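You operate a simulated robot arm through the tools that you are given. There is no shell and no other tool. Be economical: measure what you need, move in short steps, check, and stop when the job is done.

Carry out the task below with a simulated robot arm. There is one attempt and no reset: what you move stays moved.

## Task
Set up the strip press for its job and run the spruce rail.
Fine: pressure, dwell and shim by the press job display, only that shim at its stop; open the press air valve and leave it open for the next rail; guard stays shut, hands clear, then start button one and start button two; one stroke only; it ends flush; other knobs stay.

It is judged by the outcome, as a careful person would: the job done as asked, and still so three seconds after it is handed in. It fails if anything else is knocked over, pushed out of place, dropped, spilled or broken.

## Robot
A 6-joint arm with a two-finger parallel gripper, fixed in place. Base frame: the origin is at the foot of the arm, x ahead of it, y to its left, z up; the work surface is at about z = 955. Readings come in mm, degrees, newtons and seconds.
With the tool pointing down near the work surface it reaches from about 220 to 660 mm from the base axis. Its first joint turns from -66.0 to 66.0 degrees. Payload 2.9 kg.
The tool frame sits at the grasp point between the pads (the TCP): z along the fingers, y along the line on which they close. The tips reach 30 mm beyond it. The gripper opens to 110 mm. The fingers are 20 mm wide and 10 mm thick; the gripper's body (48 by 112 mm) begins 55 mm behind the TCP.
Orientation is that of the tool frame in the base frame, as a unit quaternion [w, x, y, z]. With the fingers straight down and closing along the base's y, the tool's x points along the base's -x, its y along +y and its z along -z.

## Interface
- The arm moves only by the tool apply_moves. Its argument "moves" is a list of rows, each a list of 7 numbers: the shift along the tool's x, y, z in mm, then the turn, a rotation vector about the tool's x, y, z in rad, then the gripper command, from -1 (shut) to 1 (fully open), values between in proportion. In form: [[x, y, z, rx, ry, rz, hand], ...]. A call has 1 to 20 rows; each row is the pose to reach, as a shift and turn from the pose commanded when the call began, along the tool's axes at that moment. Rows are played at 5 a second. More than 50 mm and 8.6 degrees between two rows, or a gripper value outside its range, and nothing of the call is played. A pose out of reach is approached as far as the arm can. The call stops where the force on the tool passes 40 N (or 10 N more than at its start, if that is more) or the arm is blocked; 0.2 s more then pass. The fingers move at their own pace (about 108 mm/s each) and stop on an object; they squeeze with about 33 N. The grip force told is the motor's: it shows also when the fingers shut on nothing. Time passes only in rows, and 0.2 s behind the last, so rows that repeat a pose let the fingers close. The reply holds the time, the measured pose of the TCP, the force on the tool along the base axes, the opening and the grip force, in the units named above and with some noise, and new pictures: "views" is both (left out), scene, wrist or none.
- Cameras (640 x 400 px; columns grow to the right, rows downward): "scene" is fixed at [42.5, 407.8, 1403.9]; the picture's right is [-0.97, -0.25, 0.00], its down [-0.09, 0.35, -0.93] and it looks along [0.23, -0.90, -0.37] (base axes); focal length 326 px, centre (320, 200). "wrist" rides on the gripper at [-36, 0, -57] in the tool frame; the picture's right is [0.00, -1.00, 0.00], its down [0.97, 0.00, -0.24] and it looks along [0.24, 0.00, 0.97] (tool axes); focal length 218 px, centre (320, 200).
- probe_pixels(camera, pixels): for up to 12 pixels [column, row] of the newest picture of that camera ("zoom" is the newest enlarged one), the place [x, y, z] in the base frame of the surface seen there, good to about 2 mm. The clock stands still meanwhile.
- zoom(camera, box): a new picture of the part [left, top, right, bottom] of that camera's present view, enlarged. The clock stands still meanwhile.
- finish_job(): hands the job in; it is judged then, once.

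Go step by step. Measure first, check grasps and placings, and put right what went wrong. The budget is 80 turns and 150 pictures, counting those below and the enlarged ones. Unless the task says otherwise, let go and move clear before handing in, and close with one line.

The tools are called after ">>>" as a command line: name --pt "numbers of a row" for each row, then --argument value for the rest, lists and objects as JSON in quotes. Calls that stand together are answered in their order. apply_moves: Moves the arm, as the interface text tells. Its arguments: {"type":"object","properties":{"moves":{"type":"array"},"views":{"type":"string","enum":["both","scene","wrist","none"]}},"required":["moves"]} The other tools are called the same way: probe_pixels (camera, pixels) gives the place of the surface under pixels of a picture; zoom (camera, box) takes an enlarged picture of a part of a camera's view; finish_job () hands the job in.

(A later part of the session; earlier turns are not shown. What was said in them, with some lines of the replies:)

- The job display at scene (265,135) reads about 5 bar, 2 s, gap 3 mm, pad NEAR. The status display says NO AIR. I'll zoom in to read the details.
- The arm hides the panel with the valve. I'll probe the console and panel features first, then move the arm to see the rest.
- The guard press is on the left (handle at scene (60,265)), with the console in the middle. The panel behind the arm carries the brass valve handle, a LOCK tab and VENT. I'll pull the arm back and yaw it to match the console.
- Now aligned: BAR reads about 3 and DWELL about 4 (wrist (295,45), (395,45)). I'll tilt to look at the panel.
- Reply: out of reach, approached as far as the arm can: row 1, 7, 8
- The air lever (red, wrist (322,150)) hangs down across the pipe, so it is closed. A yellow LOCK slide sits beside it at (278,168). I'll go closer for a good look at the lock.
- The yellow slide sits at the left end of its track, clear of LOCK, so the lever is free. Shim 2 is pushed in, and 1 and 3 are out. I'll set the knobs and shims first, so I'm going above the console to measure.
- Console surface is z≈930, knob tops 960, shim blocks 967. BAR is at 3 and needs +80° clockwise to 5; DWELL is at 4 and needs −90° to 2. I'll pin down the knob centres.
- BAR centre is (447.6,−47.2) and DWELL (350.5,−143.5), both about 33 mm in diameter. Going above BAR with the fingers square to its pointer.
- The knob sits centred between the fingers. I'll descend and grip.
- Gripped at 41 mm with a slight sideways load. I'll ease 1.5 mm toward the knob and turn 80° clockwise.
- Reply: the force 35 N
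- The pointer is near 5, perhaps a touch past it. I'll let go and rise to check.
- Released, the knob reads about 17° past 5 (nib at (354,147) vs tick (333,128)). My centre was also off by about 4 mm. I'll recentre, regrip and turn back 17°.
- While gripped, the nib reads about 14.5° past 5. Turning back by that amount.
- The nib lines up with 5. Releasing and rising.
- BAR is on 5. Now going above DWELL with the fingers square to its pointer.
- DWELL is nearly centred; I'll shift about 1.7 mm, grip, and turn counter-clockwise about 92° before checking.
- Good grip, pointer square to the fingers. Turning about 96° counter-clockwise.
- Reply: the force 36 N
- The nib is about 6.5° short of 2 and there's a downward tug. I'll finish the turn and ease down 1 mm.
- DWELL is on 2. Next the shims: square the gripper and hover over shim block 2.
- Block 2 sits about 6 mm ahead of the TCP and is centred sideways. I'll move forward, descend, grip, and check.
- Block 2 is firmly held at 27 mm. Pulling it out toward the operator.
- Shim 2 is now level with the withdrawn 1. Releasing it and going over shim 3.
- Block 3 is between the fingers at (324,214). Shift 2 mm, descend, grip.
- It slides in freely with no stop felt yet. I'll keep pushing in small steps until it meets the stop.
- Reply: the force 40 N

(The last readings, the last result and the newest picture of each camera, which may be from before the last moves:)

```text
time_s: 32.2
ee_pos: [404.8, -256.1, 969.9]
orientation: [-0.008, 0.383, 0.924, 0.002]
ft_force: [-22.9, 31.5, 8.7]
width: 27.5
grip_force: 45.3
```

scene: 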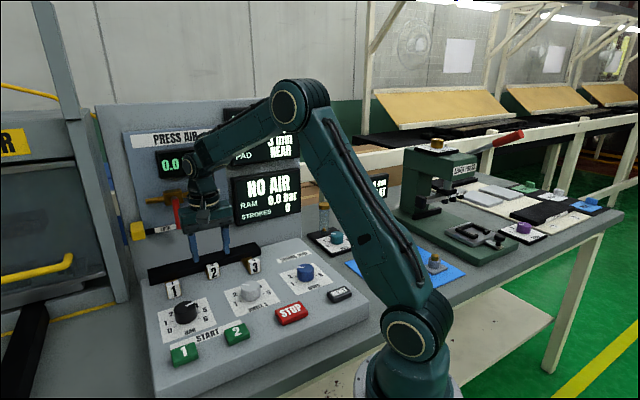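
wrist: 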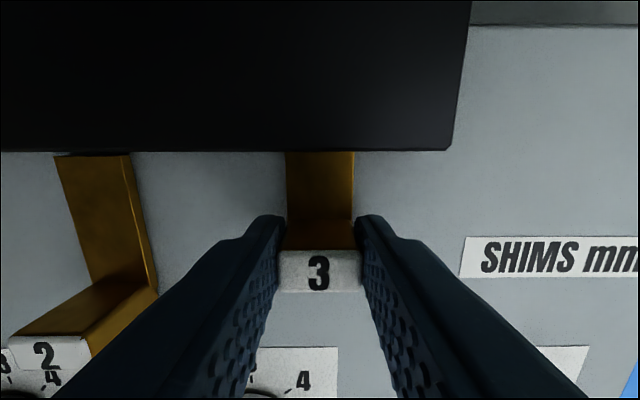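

It met its stop (39 N, after about 35 mm of travel). Releasing and rising to check all three shims.

>>> apply_moves --pt "0 0 0 0 0 0 0.1" --pt "0 0 0 0 0 0 0.1" --pt "0 0 -30 0 0 0 0.1" --pt "10 40 -70 0 0 0 0.1" --pt "20 80 -110 0 0 0 0.1" --pt "30 100 -150 0 0 0 0.1"

>>> zoom --camera "wrist" --box '[180, 60, 480, 280]'

```text
refused: row 4 steps farther than a row can; nothing moved
```

```text
1.82 times, centred on (330, 170) of wrist
```

zoom: 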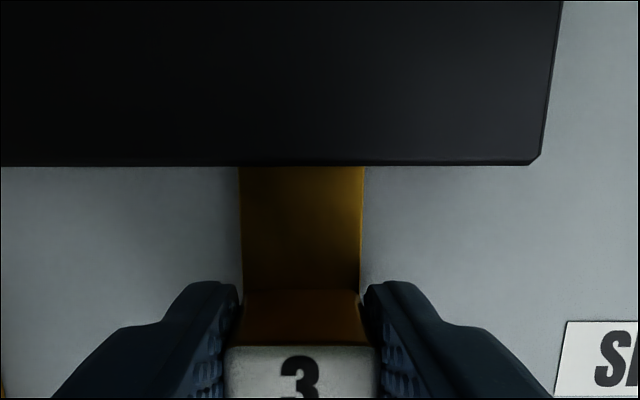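

One step was too long and the call was refused. Repeating with smaller rows.

>>> apply_moves --pt "0 0 0 0 0 0 0.1" --pt "0 0 0 0 0 0 0.1" --pt "0 0 -30 0 0 0 0.1" --pt "5 25 -65 0 0 0 0.1" --pt "10 50 -100 0 0 0 0.1" --pt "15 75 -135 0 0 0 0.1" --pt "20 100 -150 0 0 0 0.1"

>>> zoom --camera "wrist" --box '[180, 60, 480, 280]'

```text
time_s: 33.8
ee_pos: [466.0, -175.5, 1121.8]
orientation: [0.0, 0.385, 0.923, 0.0]
ft_force: [0.2, -0.4, -0.4]
width: 60.6
grip_force: 0.0
```

scene: 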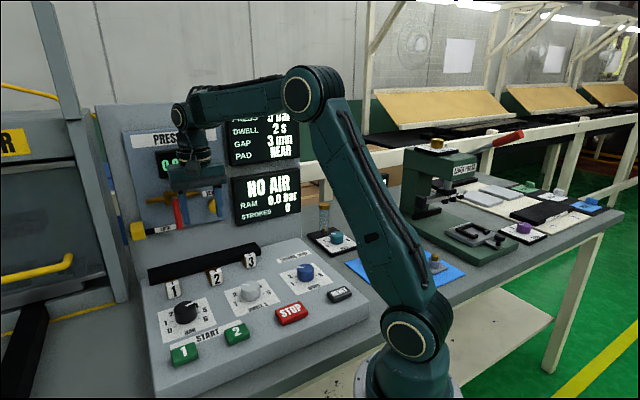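
wrist: 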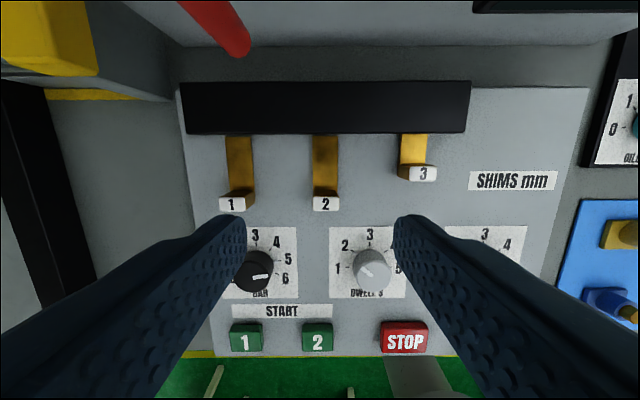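

```text
1.82 times, centred on (330, 170) of wrist
```

zoom: 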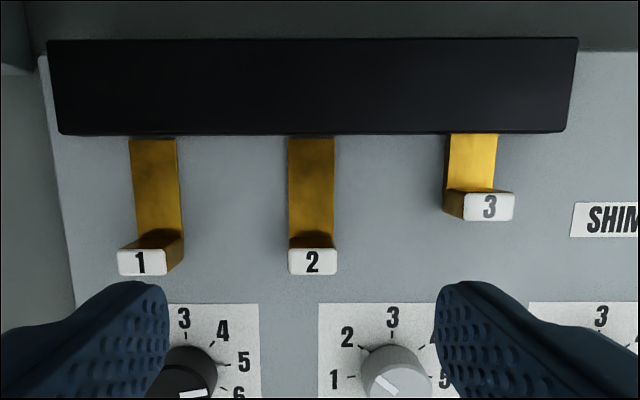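

Settings are done: shim 3 alone at its stop, BAR 5, DWELL 2. Now the air valve: shut the fingers and tilt the tool toward the panel.

>>> apply_moves --pt "3 2 5 0 -0.14 0 -1" --pt "6 5 9 0 -0.28 0 -1" --pt "9 7 14 0 -0.42 0 -1" --pt "12 10 18 0 -0.56 0 -1" --pt "15 12 23 0 -0.7 0 -1" --pt "18 15 28 0 -0.84 0 -1" --pt "21 17 32 0 -0.98 0 -1" --pt "24 20 37 0 -1.12 0 -1"

>>> zoom --camera "wrist" --box '[220, 50, 460, 250]'

```text
time_s: 35.6
ee_pos: [462.9, -144.9, 1085.2]
orientation: [0.491, 0.326, 0.781, -0.206]
ft_force: [0.0, -0.4, 1.0]
width: 0.1
grip_force: 33.0
```

scene: 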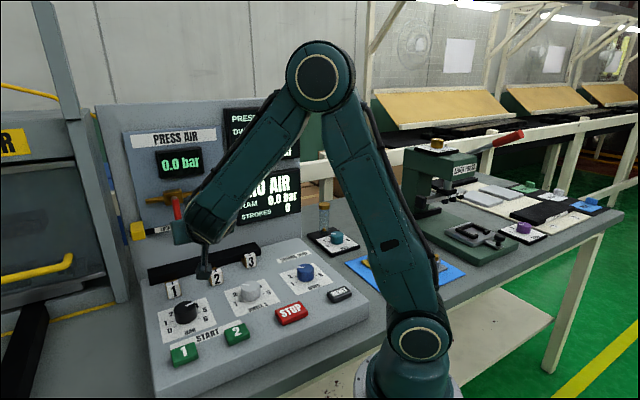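
wrist: 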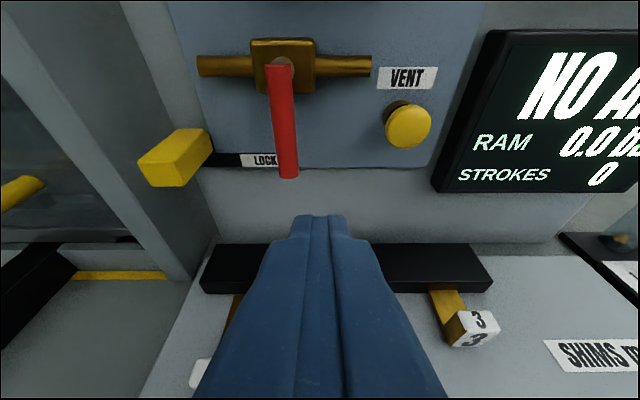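

```text
2.00 times, centred on (340, 150) of wrist
```

zoom: 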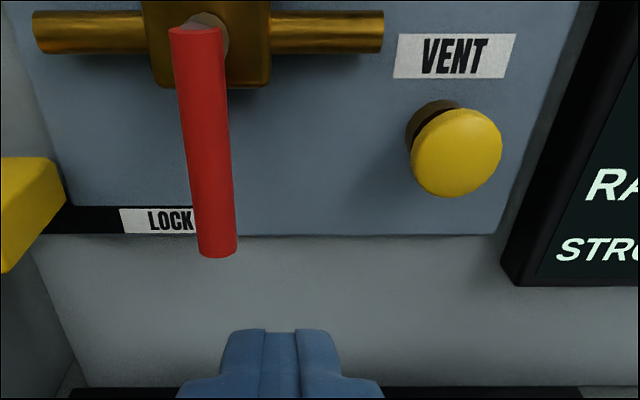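

>>> probe_pixels --camera "wrist" --pixels '[[288, 172], [281, 120], [276, 75], [282, 62], [274, 120], [289, 120], [405, 128], [172, 145], [205, 150], [195, 135], [230, 160], [270, 50]]'

```text
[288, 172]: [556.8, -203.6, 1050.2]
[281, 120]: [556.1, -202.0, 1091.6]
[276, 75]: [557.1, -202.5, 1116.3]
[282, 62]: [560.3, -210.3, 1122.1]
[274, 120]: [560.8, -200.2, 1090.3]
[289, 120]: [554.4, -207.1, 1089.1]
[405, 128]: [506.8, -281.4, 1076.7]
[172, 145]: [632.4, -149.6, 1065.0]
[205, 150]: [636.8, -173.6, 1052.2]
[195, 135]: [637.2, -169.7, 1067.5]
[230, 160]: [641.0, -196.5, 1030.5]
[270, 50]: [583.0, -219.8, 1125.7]
```

Lever axis is at u≈−250, hanging to z≈1047, pivot z≈1121. I'll bring the shut fingertips in on its right side.

>>> apply_moves --pt "-12 0 30 0 0 0 -1" --pt "-24 0 60 0 0 0 -1" --pt "-35 0 88 0 0 0 -1"

```text
time_s: 36.4
ee_pos: [529.5, -213.1, 1077.5]
orientation: [0.49, 0.326, 0.782, -0.205]
ft_force: [1.1, 1.1, 0.5]
width: 0.0
grip_force: 33.1
```

scene: 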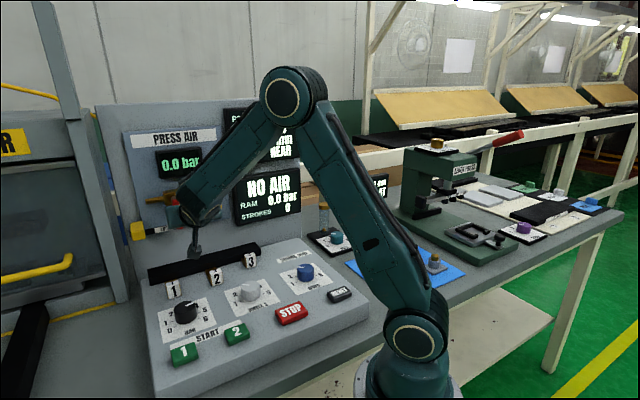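
wrist: 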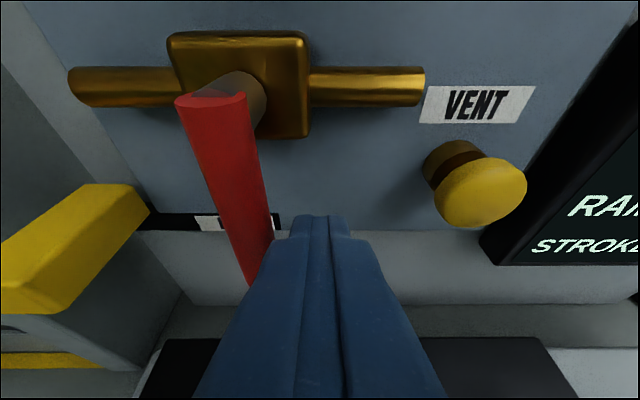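

Fingertips are beside the lever. I'll push gently left and watch the force.

>>> apply_moves --pt "0 5 0 0 0 0 -1" --pt "0 10 0 0 0 0 -1" --pt "0 15 0 0 0 0 -1" --pt "0 20 0 0 0 0 -1" --pt "0 24 0 0 0 0 -1" --views "wrist"

```text
time_s: 37.6
ee_pos: [547.6, -196.1, 1078.6]
orientation: [0.49, 0.326, 0.782, -0.205]
ft_force: [-1.2, -1.4, 0.3]
width: 0.0
grip_force: 32.9
```

wrist: 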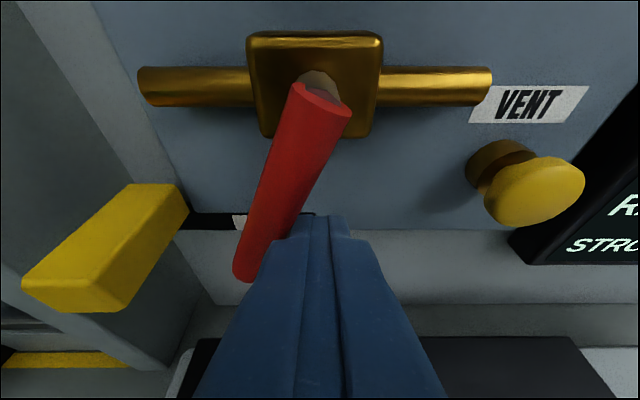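

The lever swings left freely. I'll follow its arc round to horizontal.

>>> apply_moves --pt "1 6 0.4 0 0 0 -1" --pt "1.8 11 0.9 0 0 0 -1" --pt "0.5 17 0.2 0 0 0 -1" --pt "-0.9 22.8 -0.4 0 0 0 -1" --pt "-4 29 -2 0 0 0 -1" --pt "-8 35.3 -3.9 0 0 0 -1" --pt "-13 41 -6.4 0 0 0 -1" --pt "-19 45.4 -9.1 0 0 0 -1" --pt "-24.5 49 -11.8 0 0 0 -1" --pt "-30 51.5 -14.5 0 0 0 -1" --pt "-33.3 51.5 -16.1 0 0 0 -1"

```text
time_s: 40.0
ee_pos: [579.6, -158.9, 1106.2]
orientation: [0.482, 0.326, 0.787, -0.205]
ft_force: [-6.3, 0.7, -34.7]
width: 0.0
grip_force: 33.4
```

scene: 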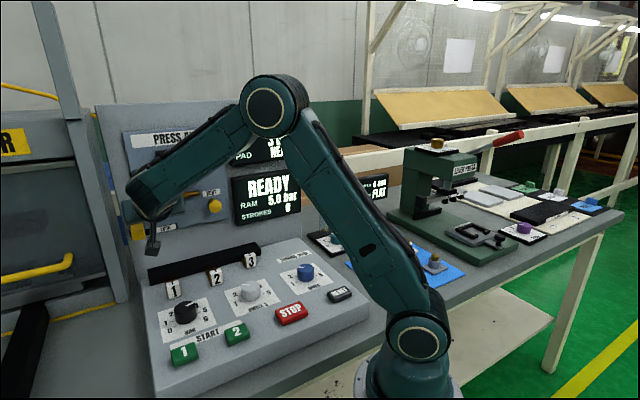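
wrist: 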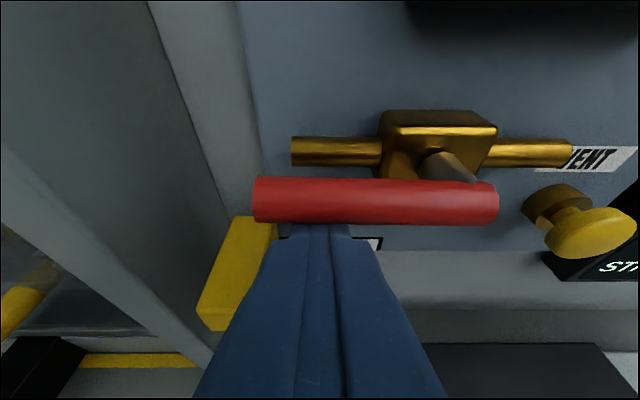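

The lever is at its stop and the display shows READY, RAM 5.0 bar. I'll back straight out.

>>> apply_moves --pt "5 -2 2.5 0 0 0 -1" --pt "16 -4 -20 0 0 0 -1" --pt "32 -4 -55 0 0 0 -1" --pt "48 -4 -90 0 0 0 -1" --pt "60 -4 -130 0 0 0 -1"

>>> zoom --camera "wrist" --box '[200, 0, 640, 250]'

>>> zoom --camera "wrist" --box '[0, 0, 260, 300]'

```text
time_s: 41.2
ee_pos: [479.8, -60.0, 1117.4]
orientation: [0.492, 0.326, 0.781, -0.204]
ft_force: [0.3, -0.5, 0.4]
width: 0.0
grip_force: 32.8
```

scene: 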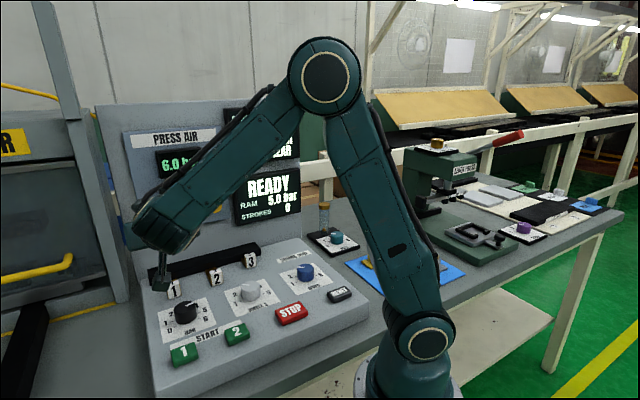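
wrist: 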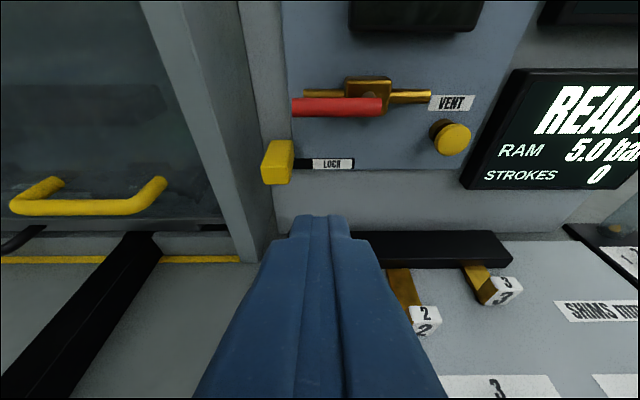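

```text
1.45 times, centred on (420, 125) of wrist
```

zoom: 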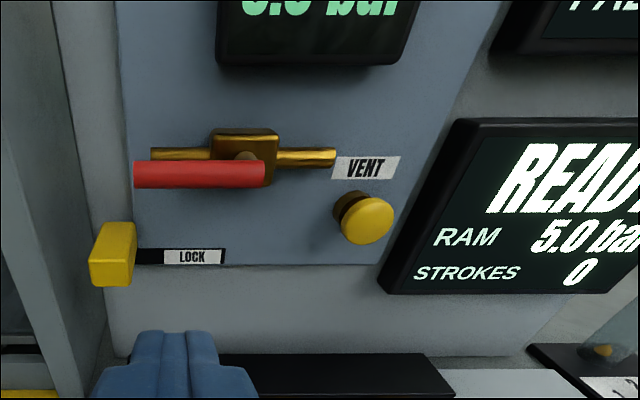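

```text
1.33 times, centred on (130, 150) of wrist
```

zoom: 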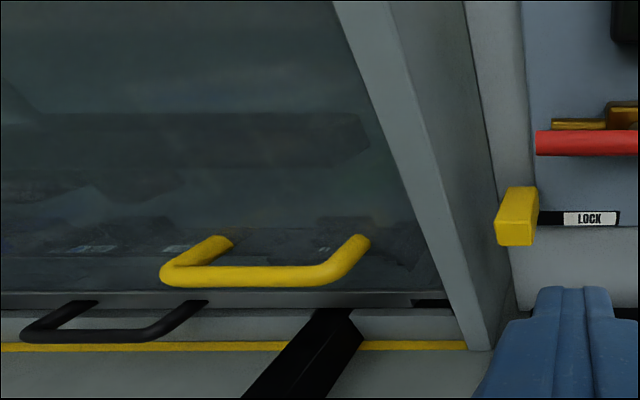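

Air is on at 6 bar supply and the status is READY, STROKES 0. The display also shows PAD NEAR, so before starting I'll look over the press front and guard from the left.

>>> apply_moves --pt "-7 25 -31 0 0 0 -1" --pt "-14 50 -62 0 0 0 -1" --pt "-21 75 -93 0 0 0 -1" --pt "-28 99 -124 0 0 0 -1"

>>> zoom --camera "wrist" --box '[60, 0, 380, 220]'

```text
time_s: 42.2
ee_pos: [480.8, 81.2, 1196.6]
orientation: [0.491, 0.326, 0.782, -0.204]
ft_force: [-0.3, 0.3, 0.7]
width: 0.0
grip_force: 32.7
```

scene: 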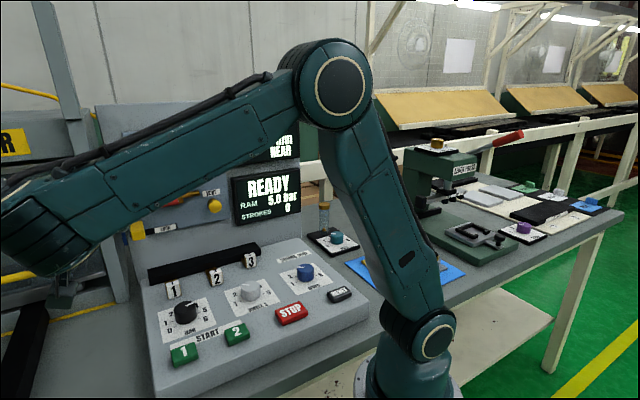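
wrist: 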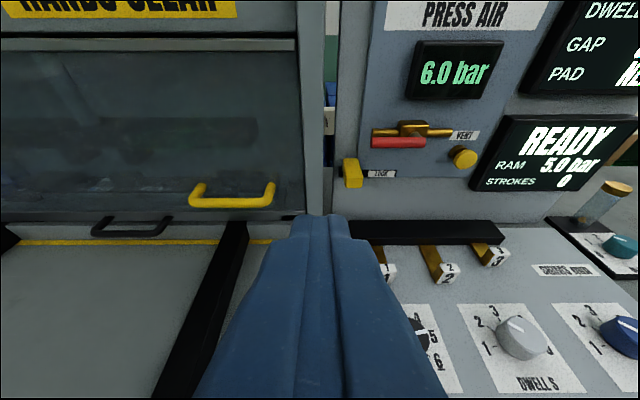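

```text
1.82 times, centred on (220, 110) of wrist
```

zoom: 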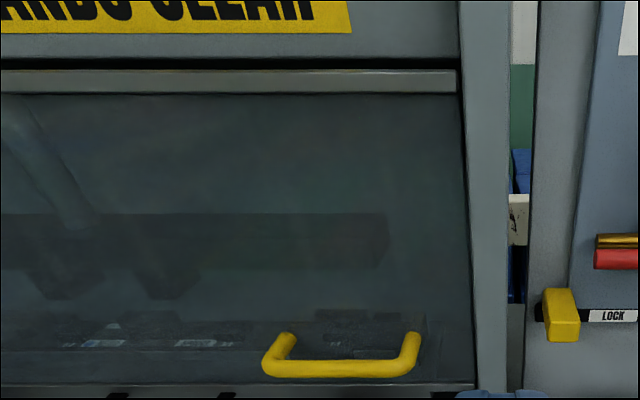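

The guard is shut, the rail bed is closed in, and the control reads READY; nothing else needs setting. I'll bring the shut fingers down over START 1.

>>> apply_moves --pt "13 -12 1 0 0.14 0 -1" --pt "27 -23 2 0 0.28 0 -1" --pt "40 -35 3 0 0.42 0 -1" --pt "54 -47 4 0 0.56 0 -1" --pt "67 -58 5 0 0.7 0 -1" --pt "80 -70 6 0 0.84 0 -1" --pt "94 -82 7 0 0.98 0 -1" --pt "107 -93.5 8 0 1.12 0 -1"

>>> probe_pixels --camera "wrist" --pixels '[[320, 200]]'

```text
time_s: 44.0
ee_pos: [386.7, 42.0, 1095.5]
orientation: [-0.001, 0.385, 0.923, 0.001]
ft_force: [-0.3, -0.1, -0.1]
width: 0.0
grip_force: 32.8
```

scene: 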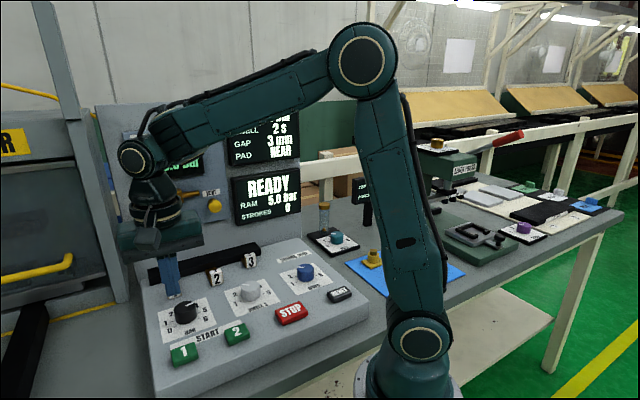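
wrist: 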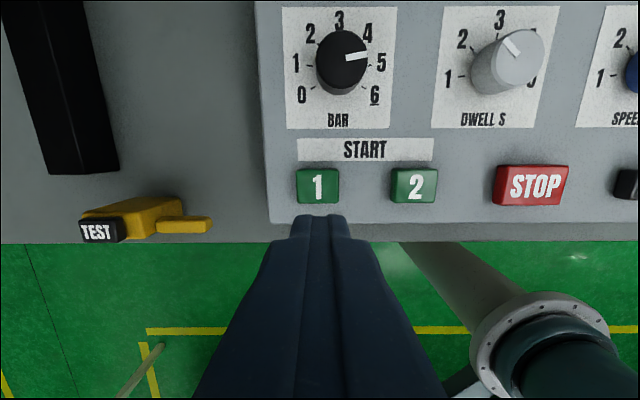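

```text
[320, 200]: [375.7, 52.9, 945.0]
```

Fingers line up over START 1; START 2 is 91 mm to the right. Guard shut and arm outside the press. I'll press one, then two.

>>> apply_moves --pt "0 0 45 0 0 0 -1" --pt "0 0 90 0 0 0 -1" --pt "0 0 114 0 0 0 -1" --pt "0 0 121 0 0 0 -1" --pt "0 0 124 0 0 0 -1" --pt "0 0 126 0 0 0 -1" --pt "0 0 126 0 0 0 -1" --pt "0 0 105 0 0 0 -1" --pt "0 -46 105 0 0 0 -1" --pt "0 -91 105 0 0 0 -1" --pt "0 -91 116 0 0 0 -1" --pt "0 -91 121 0 0 0 -1" --pt "0 -91 124 0 0 0 -1" --pt "0 -91 126 0 0 0 -1" --pt "0 -91 126 0 0 0 -1" --pt "0 -91 105 0 0 0 -1" --pt "0 -91 70 0 0 0 -1"

```text
time_s: 47.6
ee_pos: [321.4, -21.5, 1027.6]
orientation: [0.001, 0.385, 0.923, 0.0]
ft_force: [1.2, -0.3, 0.4]
width: 0.1
grip_force: 32.8
```

scene: 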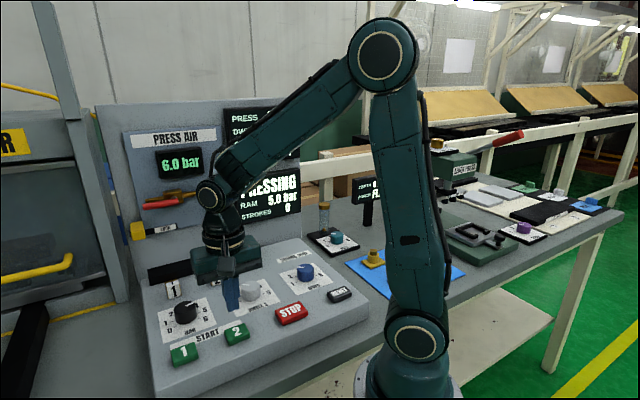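
wrist: 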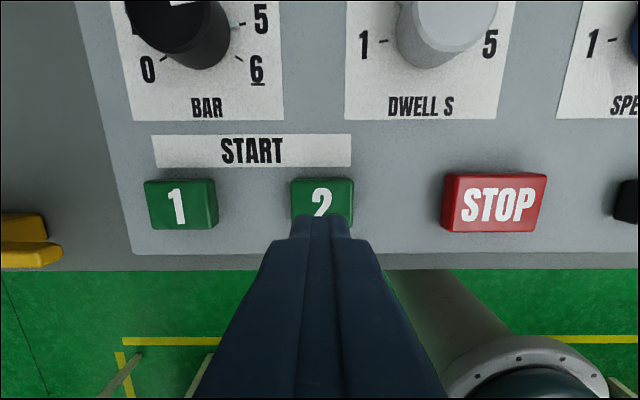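

The display reads PRESSING, so the stroke is running. I'll rise clear and wait out the dwell.

>>> apply_moves --pt "10 0 -40 0 0 0 -1" --pt "20 0 -80 0 0 0 -1" --pt "30 0 -120 0 0 0 -1" --pt "40 0 -160 0 0 0 -1" --pt "50 0 -190 0 0 0 -1" --pt "50 0 -190 0 0 0 -1" --pt "50 0 -190 0 0 0 -1" --pt "50 0 -190 0 0 0 -1" --pt "50 0 -190 0 0 0 -1" --pt "50 0 -190 0 0 0 -1" --pt "50 0 -190 0 0 0 -1" --pt "50 0 -190 0 0 0 -1" --pt "50 0 -190 0 0 0 -1" --pt "50 0 -190 0 0 0 -1" --pt "50 0 -190 0 0 0 -1" --pt "50 0 -190 0 0 0 -1" --pt "50 0 -190 0 0 0 -1" --pt "50 0 -190 0 0 0 -1" --pt "50 0 -190 0 0 0 -1" --pt "50 0 -190 0 0 0 -1"

>>> zoom --camera "scene" --box '[100, 90, 320, 300]'

```text
time_s: 51.8
ee_pos: [284.2, 14.1, 1218.4]
orientation: [0.0, 0.386, 0.923, 0.0]
ft_force: [0.2, -0.3, -0.4]
width: 0.1
grip_force: 33.5
```

scene: 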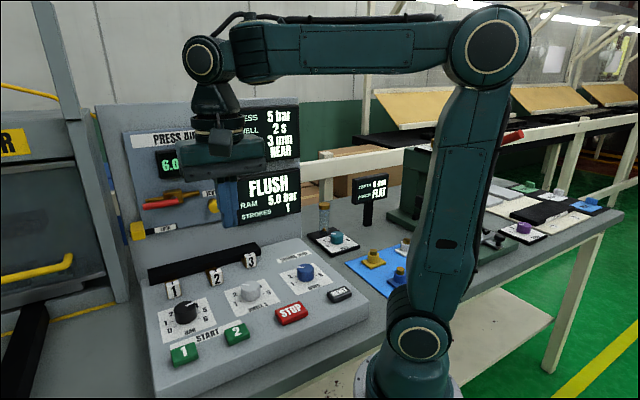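
wrist: 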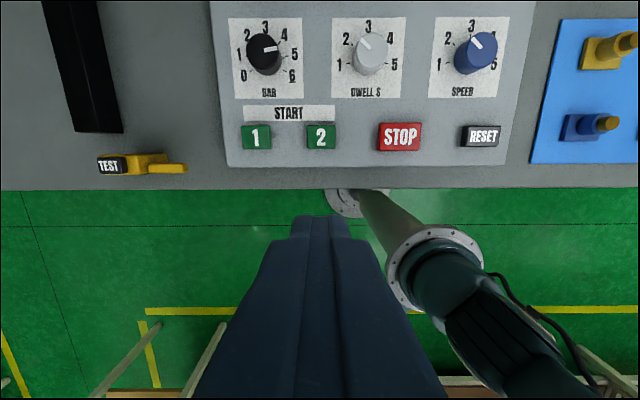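

```text
1.90 times, centred on (210, 195) of scene
```

zoom: 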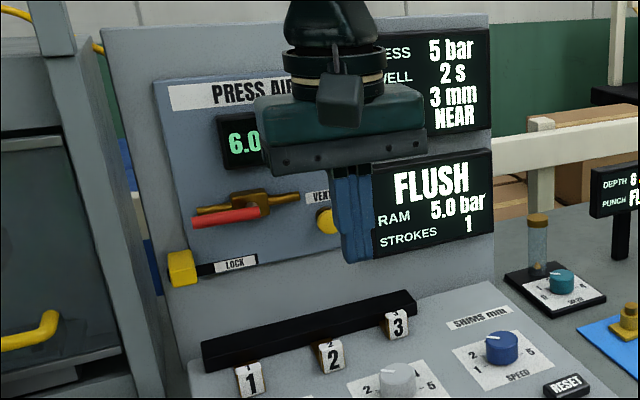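

The status display reads FLUSH, RAM 5.0 bar, STROKES 1. The air lever is still open, the guard is shut and the arm is clear, so I'm handing in.

>>> finish_job

```text
The job is handed in.
```

The strip press ran the spruce rail in one stroke at 5 bar, 2 s dwell and the 3 mm shim alone at its stop; it ended FLUSH, with the air valve left open and the guard shut throughout.
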